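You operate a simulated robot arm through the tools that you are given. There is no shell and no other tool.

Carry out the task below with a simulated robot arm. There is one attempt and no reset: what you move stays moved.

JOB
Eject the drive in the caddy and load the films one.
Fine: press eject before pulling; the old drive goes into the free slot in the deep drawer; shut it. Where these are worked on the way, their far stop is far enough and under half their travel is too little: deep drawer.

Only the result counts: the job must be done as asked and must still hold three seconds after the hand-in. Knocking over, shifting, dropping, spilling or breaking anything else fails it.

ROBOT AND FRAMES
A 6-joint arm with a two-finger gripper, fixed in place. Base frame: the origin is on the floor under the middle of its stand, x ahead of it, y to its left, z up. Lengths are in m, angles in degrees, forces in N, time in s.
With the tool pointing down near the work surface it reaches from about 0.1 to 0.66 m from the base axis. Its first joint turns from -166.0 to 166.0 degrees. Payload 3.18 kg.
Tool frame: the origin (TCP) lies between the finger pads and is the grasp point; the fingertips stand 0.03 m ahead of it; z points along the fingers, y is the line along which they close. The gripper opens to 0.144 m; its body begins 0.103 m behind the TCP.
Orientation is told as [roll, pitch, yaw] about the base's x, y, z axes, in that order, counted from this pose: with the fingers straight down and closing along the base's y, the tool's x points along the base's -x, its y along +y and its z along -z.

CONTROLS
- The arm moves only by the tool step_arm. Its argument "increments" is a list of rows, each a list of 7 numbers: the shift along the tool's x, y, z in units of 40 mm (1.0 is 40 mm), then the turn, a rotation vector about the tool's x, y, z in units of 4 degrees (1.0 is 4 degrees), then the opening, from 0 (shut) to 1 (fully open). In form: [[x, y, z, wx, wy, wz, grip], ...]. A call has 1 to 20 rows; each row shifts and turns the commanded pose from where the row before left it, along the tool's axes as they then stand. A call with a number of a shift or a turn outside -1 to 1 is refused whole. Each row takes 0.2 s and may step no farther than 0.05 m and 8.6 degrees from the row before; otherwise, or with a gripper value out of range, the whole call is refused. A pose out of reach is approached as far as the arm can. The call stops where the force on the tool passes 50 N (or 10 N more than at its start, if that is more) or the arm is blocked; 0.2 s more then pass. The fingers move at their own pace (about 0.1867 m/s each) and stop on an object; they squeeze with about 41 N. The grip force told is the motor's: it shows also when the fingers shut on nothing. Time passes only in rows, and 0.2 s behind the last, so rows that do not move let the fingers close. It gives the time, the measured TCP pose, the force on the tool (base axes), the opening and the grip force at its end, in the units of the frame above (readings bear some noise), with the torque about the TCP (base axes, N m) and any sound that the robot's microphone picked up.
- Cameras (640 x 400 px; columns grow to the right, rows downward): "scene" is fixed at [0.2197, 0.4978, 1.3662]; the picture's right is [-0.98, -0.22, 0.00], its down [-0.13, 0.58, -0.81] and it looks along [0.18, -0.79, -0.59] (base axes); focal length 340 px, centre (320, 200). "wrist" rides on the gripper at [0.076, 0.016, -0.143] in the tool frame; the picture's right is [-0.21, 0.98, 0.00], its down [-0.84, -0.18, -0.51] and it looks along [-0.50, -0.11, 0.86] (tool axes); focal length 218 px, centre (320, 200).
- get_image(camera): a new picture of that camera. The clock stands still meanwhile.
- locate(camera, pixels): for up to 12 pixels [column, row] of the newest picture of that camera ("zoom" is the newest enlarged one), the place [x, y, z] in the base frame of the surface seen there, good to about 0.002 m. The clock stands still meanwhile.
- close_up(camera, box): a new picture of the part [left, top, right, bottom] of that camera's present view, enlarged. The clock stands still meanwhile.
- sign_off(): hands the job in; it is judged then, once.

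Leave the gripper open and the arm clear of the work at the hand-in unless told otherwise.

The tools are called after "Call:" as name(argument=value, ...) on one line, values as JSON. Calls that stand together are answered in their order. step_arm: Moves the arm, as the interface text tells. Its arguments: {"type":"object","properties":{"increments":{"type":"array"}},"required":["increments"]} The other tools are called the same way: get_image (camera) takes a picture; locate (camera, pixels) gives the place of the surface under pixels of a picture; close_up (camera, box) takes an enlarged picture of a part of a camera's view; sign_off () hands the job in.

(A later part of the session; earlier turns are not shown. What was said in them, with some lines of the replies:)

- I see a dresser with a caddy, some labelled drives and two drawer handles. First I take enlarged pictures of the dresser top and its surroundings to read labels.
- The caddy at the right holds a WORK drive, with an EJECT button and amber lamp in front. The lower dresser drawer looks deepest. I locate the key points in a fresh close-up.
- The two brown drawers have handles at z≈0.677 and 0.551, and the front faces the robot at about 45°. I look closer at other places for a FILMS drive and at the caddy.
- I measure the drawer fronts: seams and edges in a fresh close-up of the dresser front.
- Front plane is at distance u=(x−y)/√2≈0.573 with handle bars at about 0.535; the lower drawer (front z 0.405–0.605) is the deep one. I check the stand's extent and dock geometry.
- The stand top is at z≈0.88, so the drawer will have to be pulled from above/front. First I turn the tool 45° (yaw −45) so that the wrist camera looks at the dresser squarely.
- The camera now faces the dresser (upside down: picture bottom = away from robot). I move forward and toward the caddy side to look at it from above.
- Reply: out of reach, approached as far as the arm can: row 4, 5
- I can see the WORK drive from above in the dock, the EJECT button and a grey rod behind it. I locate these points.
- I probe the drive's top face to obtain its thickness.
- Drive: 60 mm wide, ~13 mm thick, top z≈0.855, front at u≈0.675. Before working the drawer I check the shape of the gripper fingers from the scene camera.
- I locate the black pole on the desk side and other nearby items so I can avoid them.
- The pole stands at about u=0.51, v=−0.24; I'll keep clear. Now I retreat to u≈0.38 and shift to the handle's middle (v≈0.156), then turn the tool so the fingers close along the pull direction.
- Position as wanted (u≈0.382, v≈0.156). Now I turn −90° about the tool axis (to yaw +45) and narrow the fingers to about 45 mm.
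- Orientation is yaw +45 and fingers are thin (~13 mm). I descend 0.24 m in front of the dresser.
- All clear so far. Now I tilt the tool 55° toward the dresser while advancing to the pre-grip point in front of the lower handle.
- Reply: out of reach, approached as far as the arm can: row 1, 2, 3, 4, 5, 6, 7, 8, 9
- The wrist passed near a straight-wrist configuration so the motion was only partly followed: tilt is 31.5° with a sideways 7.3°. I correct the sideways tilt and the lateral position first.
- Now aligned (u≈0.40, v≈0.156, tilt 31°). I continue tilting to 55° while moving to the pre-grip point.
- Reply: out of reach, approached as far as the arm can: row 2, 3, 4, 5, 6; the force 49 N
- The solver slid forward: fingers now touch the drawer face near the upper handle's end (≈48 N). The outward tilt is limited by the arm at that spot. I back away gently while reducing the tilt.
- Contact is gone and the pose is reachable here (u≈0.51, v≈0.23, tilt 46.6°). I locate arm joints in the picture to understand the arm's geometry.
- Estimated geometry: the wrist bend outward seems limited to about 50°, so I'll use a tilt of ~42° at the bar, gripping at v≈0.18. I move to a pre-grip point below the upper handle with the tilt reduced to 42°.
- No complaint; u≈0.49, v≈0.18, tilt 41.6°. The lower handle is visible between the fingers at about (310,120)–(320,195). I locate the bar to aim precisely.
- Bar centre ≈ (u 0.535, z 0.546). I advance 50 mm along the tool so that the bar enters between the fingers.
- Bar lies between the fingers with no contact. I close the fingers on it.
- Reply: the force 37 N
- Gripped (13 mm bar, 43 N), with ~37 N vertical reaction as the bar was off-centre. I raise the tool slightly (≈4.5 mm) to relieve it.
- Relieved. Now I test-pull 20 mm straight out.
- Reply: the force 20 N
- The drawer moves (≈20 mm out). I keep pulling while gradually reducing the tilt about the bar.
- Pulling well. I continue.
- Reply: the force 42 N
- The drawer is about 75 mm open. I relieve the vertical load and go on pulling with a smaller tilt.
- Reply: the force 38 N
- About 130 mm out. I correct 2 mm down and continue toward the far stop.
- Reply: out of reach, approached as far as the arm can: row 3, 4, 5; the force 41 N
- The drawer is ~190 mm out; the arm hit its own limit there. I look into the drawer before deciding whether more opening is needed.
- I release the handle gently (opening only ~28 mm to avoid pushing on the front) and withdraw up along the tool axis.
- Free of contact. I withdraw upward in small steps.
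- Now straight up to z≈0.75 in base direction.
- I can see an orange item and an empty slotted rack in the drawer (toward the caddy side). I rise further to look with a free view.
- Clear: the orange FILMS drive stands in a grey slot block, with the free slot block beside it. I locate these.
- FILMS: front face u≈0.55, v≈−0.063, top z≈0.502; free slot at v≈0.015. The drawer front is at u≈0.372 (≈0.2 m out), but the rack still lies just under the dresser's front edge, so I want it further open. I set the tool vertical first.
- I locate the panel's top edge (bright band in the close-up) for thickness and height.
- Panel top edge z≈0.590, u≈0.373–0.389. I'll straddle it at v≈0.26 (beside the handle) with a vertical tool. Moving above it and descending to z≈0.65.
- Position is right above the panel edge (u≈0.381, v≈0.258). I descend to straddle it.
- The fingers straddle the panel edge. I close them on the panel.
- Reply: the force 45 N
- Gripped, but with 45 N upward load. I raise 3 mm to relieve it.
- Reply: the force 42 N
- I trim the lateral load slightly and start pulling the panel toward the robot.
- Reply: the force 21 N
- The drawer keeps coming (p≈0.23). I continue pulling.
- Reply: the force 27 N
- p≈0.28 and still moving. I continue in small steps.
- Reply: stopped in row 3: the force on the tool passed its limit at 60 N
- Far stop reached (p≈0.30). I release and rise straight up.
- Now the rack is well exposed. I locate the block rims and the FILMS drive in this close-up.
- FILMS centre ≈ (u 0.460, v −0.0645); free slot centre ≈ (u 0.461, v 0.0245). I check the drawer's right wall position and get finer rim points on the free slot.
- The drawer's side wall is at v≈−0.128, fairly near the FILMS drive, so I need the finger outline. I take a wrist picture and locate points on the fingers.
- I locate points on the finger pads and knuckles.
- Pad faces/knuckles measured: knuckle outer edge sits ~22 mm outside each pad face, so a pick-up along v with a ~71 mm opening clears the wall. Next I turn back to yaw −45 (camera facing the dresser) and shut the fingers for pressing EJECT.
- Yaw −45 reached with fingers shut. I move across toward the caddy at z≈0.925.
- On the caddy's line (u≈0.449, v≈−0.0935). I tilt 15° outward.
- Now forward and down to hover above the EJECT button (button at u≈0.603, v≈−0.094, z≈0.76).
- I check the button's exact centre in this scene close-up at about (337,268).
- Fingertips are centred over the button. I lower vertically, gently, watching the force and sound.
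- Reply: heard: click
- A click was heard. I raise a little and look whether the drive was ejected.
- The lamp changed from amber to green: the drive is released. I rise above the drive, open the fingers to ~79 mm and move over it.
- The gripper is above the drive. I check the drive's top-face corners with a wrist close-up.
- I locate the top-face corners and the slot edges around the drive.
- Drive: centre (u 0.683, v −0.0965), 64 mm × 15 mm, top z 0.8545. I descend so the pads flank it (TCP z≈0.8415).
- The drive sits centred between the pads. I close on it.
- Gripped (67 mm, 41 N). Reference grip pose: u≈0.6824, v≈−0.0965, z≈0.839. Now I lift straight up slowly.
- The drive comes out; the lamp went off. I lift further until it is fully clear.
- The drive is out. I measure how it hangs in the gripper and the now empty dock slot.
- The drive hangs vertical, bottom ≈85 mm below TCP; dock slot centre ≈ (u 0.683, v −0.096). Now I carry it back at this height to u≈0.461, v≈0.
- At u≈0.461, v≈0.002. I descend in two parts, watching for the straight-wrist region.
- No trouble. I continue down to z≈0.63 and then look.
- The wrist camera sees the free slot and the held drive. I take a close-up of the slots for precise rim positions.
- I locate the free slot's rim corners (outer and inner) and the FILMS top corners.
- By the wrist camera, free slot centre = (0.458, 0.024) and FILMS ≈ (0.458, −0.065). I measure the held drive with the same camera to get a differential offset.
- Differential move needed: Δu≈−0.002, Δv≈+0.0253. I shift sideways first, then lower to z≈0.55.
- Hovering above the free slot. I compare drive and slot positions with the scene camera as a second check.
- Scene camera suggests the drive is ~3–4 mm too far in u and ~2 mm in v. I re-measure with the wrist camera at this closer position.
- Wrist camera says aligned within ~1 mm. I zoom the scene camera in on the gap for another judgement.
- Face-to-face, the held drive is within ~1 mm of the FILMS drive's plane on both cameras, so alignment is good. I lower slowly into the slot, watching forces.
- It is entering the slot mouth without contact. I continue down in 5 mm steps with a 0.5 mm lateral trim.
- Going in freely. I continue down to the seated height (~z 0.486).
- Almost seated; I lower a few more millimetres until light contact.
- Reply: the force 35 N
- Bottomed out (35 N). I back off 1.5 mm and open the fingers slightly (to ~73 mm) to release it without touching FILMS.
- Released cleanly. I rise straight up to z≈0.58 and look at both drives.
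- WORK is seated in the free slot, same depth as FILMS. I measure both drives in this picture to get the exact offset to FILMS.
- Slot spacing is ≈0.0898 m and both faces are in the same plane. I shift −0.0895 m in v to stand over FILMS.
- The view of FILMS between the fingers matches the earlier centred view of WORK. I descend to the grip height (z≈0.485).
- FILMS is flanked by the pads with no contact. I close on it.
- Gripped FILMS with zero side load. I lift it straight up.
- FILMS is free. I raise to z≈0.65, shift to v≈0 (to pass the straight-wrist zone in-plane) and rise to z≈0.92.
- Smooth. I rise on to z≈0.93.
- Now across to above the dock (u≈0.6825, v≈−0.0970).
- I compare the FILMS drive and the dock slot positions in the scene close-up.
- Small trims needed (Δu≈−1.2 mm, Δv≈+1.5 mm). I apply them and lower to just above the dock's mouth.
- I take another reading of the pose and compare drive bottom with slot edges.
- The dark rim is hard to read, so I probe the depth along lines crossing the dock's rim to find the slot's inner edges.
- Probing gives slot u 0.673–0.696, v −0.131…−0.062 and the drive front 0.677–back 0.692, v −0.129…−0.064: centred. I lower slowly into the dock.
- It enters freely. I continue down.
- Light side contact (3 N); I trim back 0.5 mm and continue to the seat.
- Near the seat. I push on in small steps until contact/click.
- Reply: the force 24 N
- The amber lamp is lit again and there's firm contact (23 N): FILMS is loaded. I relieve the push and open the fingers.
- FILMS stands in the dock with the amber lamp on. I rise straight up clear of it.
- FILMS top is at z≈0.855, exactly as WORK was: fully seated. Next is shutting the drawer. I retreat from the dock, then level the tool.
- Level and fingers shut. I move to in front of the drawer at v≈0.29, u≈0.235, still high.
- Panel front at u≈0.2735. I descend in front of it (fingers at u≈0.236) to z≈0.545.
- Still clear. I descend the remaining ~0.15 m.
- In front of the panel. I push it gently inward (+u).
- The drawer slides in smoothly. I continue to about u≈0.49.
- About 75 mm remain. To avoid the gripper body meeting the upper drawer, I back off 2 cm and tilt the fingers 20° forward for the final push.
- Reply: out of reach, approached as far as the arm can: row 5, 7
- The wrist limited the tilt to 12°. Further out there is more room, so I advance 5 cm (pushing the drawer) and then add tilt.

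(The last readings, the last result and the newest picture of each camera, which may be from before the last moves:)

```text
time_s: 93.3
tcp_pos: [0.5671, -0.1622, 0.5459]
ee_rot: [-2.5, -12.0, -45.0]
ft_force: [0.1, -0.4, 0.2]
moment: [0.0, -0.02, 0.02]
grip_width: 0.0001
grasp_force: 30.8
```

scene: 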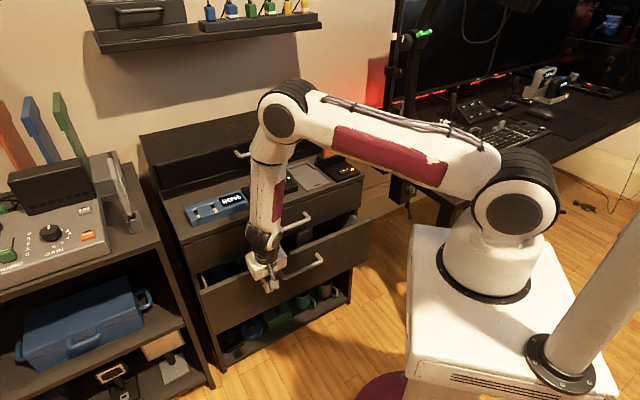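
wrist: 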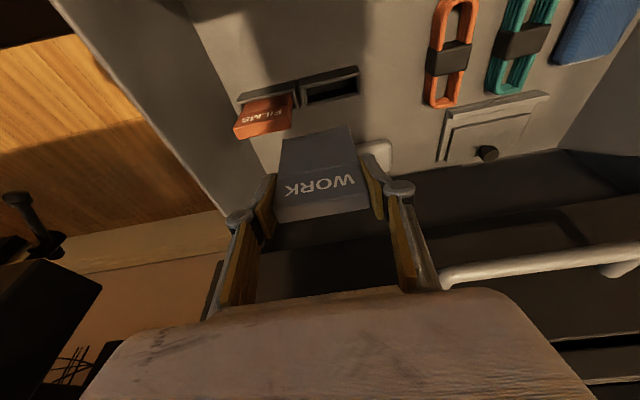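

Now I add 8° more tilt here.

Call:
step_arm(increments=[[0, 0, 0, 0, -0.7, 0, 0], [0, 0, 0, 0, -0.7, 0, 0], [0, 0, 0, 0, -0.7, 0, 0]])

Call:
close_up(camera="scene", box=[190, 180, 380, 330])

```text
time_s: 94.1
tcp_pos: [0.5649, -0.1613, 0.5449]
ee_rot: [-2.6, -20.2, -44.8]
ft_force: [-1.6, 1.3, -0.7]
moment: [0.02, 0.05, -0.02]
grip_width: 0.0001
grasp_force: 30.8
```

```text
2.67 times, centred on (285, 255) of scene
```

zoom: 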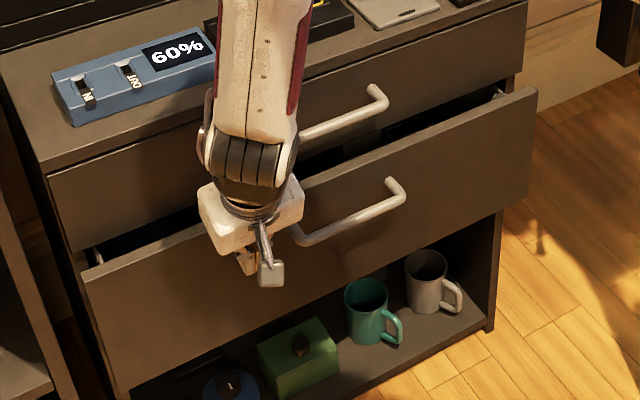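

Tilt is 20° now, ~36 mm left. I push the rest slowly until it stops.

Call:
step_arm(increments=[[-0.188, 0, 0.0684, 0, 0, 0, 0], [-0.188, 0, 0.0684, 0, 0, 0, 0], [-0.188, 0, 0.0684, 0, 0, 0, 0], [-0.14, 0, 0.051, 0, 0, 0, 0]])

Call:
close_up(camera="scene", box=[190, 180, 380, 330])

```text
time_s: 95.1
tcp_pos: [0.5866, -0.1823, 0.5452]
ee_rot: [-2.7, -20.4, -44.7]
ft_force: [-1.2, -0.2, 0.1]
moment: [0.05, 0.01, 0.03]
grip_width: 0.0002
grasp_force: 30.8
```

```text
2.67 times, centred on (285, 255) of scene
```

zoom: 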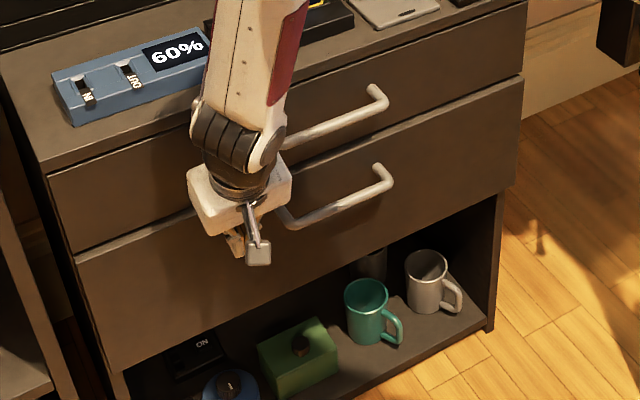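

Nearly shut. I push in 3–4 mm steps until resistance.

Call:
step_arm(increments=[[-0.094, 0, 0.0342, 0, 0, 0, 0], [-0.07, 0, 0.026, 0, 0, 0, 0], [-0.07, 0, 0.026, 0, 0, 0, 0]])

```text
time_s: 95.9
tcp_pos: [0.5923, -0.1891, 0.5442]
ee_rot: [-2.7, -20.2, -44.6]
ft_force: [-16.4, 15.7, 9.5]
moment: [0.13, 0.23, 0.01]
grip_width: 0.0058
grasp_force: 31.1
```

Firm resistance (≈23 N): the drawer is at its stop. I back off a little and check that the fronts are flush.

Call:
step_arm(increments=[[0.3, 0, -0.11, 0, 0, 0, 0], [0.5, 0, -0.18, 0, 0, 0, 0], [0.6, 0, -0.22, 0, 0, 0, 0]])

Call:
close_up(camera="scene", box=[190, 180, 380, 330])

Call:
locate(camera="zoom", pixels=[[450, 120], [450, 90], [500, 140], [500, 75], [130, 270], [130, 200], [350, 210], [380, 165], [480, 150], [110, 320], [410, 130], [390, 230]])

```text
time_s: 96.7
tcp_pos: [0.5525, -0.1473, 0.5456]
ee_rot: [-2.8, -20.5, -44.6]
ft_force: [0.1, 0.7, -0.3]
moment: [-0.03, -0.02, 0.0]
grip_width: 0.0
grasp_force: 31.0
```

```text
2.67 times, centred on (285, 255) of scene
```

zoom: 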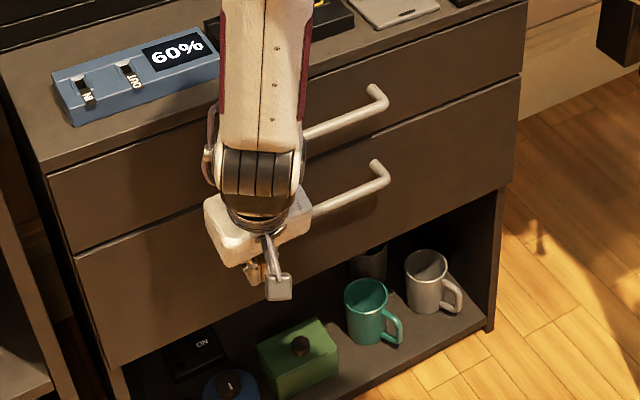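

```text
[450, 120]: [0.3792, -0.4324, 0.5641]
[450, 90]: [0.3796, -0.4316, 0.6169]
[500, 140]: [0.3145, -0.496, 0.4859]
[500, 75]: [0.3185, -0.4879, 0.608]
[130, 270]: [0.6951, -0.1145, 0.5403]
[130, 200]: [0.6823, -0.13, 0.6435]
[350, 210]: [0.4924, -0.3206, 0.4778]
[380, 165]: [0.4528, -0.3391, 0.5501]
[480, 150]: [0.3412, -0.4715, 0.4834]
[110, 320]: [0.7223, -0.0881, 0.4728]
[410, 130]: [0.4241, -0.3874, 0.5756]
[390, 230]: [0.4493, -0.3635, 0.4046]
```

Both fronts are in the same plane (u≈0.573): the drawer is shut. I retreat, level the tool and move away, then open the gripper.

Call:
step_arm(increments=[[0.4, 0, -0.15, 0, 0, 0, 0], [0, 0, 0, 0, 0.85, 0, 0], [0, 0, 0, 0, 0.85, 0, 0], [0, 0, 0, 0, 0.85, 0, 0], [0, 0, 0, 0, 0.85, 0, 0], [0, 0, 0, 0, 0.85, 0, 0], [0, 0, 0, 0, 0.85, 0, 0]])

```text
time_s: 98.3
tcp_pos: [0.5363, -0.1415, 0.5448]
ee_rot: [-4.3, -6.6, -45.5]
ft_force: [0.0, -0.3, -1.4]
moment: [0.0, 0.03, 0.0]
grip_width: 0.0001
grasp_force: 30.6
out of reach, approached as far as the arm can: row 4, 6
```

Clear of the front. I retreat toward the robot and rise.

Call:
step_arm(increments=[[0.7, 0, 0, 0, 0, 0, 0], [0.7, 0, 0, 0, 0, 0, 0], [0.7, 0, 0, 0, 0, 0, 0]])

Call:
step_arm(increments=[[0, 0, -0.9, 0, 0, 0, 0.3], [0, 0, -0.9, 0, 0, 0, 0.3], [0, 0, -0.9, 0, 0, 0, 0.5], [0, 0, -0.9, 0, 0, 0, 0.8], [0, 0, -0.9, 0, 0, 0, 1], [0, 0, -0.9, 0, 0, 0, 1], [0, 0, -0.9, 0, 0, 0, 1], [0, 0, -0.9, 0, 0, 0, 1], [0, 0, -0.9, 0, 0, 0, 1], [0, 0, -0.9, 0, 0, 0, 1]])

Call:
get_image(camera="scene")

```text
time_s: 99.1
tcp_pos: [0.4778, -0.0812, 0.5355]
ee_rot: [-4.2, -6.6, -45.5]
ft_force: [0.1, -0.3, 0.2]
moment: [-0.02, 0.01, 0.0]
grip_width: 0.0001
grasp_force: 30.5
```

```text
time_s: 101.3
tcp_pos: [0.4671, -0.0337, 0.8916]
ee_rot: [-4.2, -6.5, -45.6]
ft_force: [0.5, -0.4, 0.1]
moment: [-0.04, -0.01, 0.02]
grip_width: 0.1438
grasp_force: 0.1
```

```text
taken
```

scene: 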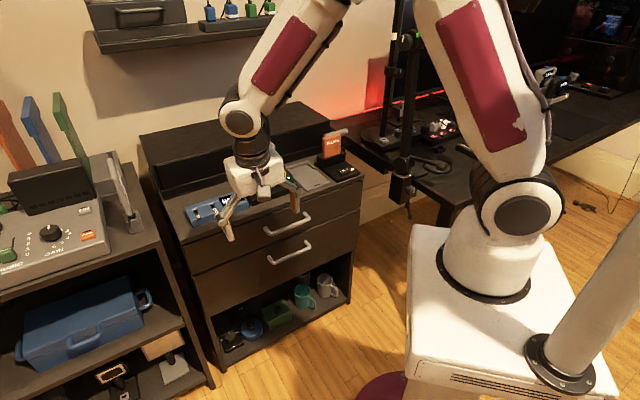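

Everything looks shut. I move a bit further away and up, then do a final check of the dresser and caddy.

Call:
step_arm(increments=[[0.2, -0.8, -0.5, 0, 0, 0, 1], [0.2, -0.8, -0.5, 0, 0, 0, 1], [0.2, -0.8, -0.5, 0, 0, 0, 1], [0.2, -0.8, -0.5, 0, 0, 0, 1], [0, 0, 0, 0, 0, 0, 1]])

Call:
close_up(camera="scene", box=[130, 90, 390, 360])

Call:
close_up(camera="scene", box=[300, 110, 380, 190])

```text
time_s: 102.5
tcp_pos: [0.351, -0.09, 0.9773]
ee_rot: [-4.2, -6.5, -45.4]
ft_force: [-0.7, -0.4, 0.1]
moment: [0.02, 0.01, 0.01]
grip_width: 0.1438
grasp_force: 0.0
```

```text
1.48 times, centred on (260, 225) of scene
```

zoom: 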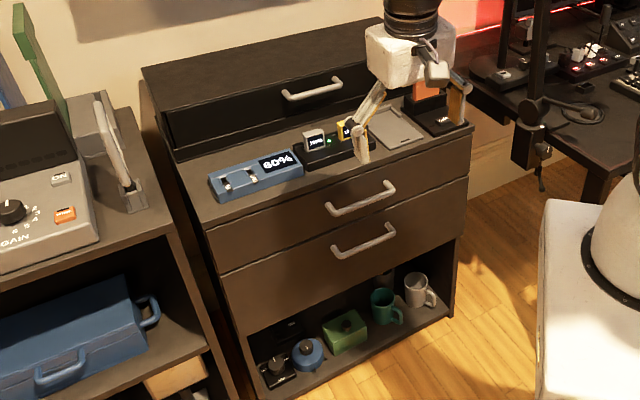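

```text
5.00 times, centred on (340, 150) of scene
```

zoom: 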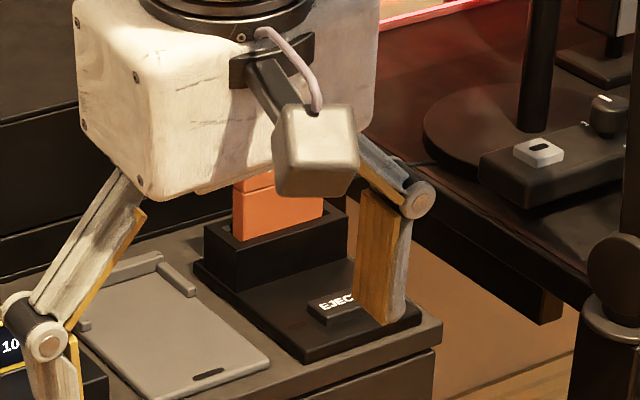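

The drawers are shut. The gripper hides the lamp, so I shift aside and check it.

Call:
step_arm(increments=[[0.4, 0.8, -0.3, 0, 0, 0, 1], [0.4, 0.8, -0.3, 0, 0, 0, 1], [0.2, 0.8, -0.3, 0, 0, 0, 1], [0, 0, 0, 0, 0, 0, 1]])

Call:
get_image(camera="scene")

Call:
close_up(camera="scene", box=[300, 110, 380, 190])

Call:
close_up(camera="wrist", box=[100, 50, 540, 290])

```text
time_s: 103.5
tcp_pos: [0.3916, 0.0101, 1.0012]
ee_rot: [-4.2, -6.5, -45.5]
ft_force: [0.0, -0.3, -0.4]
moment: [0.0, 0.01, 0.05]
grip_width: 0.144
grasp_force: 0.1
```

```text
taken
```

scene: 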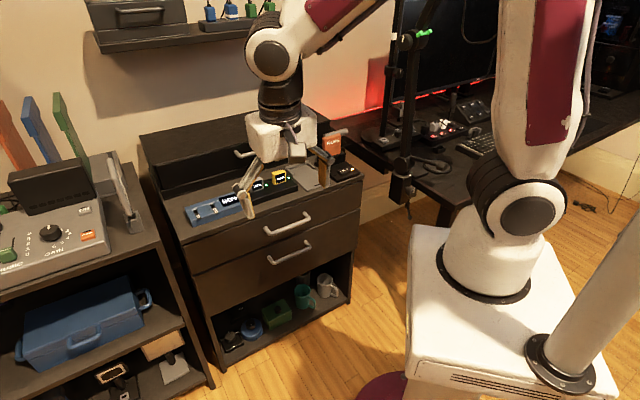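

```text
5.00 times, centred on (340, 150) of scene
```

zoom: 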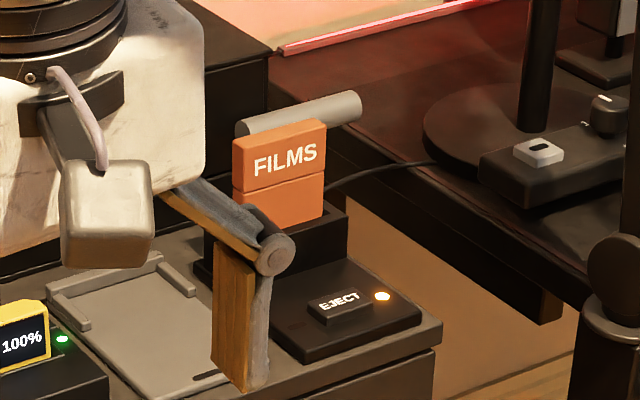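

```text
1.45 times, centred on (320, 170) of wrist
```

zoom: 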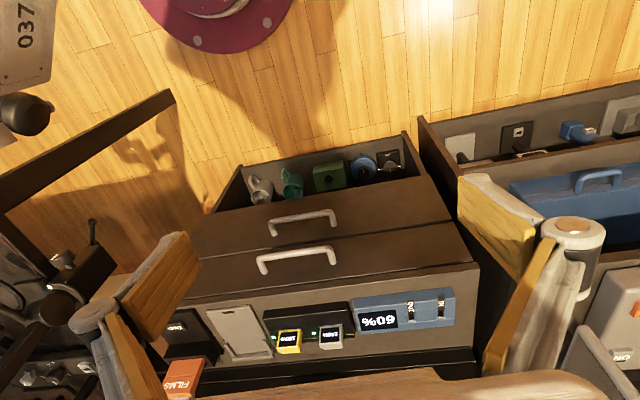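

FILMS is seated in the caddy with the amber lamp lit. WORK is in the formerly free slot, and the deep drawer is shut flush. Nothing else was moved, the gripper is open and the arm is clear, so I hand the job in.

Call:
sign_off()

```text
The job is handed in.
```

The job is handed in; I don't know the verdict yet. EJECT was pressed before pulling, the FILMS drive is now loaded in the caddy, and the old WORK drive is in the free slot of the deep drawer.

- **Caddy:** pressing EJECT gave a click and turned the lamp from amber to green. With FILMS in, its top is at the same height WORK's was, and the amber lamp is lit again.
- **Deep drawer:** I opened it to its far stop, about 0.30 m. It is now shut, with its front level with the upper drawer's.
- **Contact on the way:** while I was lining up to open the drawer, the arm slid forward and the fingers pressed on the drawer fronts, by the end of the upper drawer's handle, at about 48 N. I backed off at once and saw nothing moved.

The gripper is open and the arm is clear of the work.
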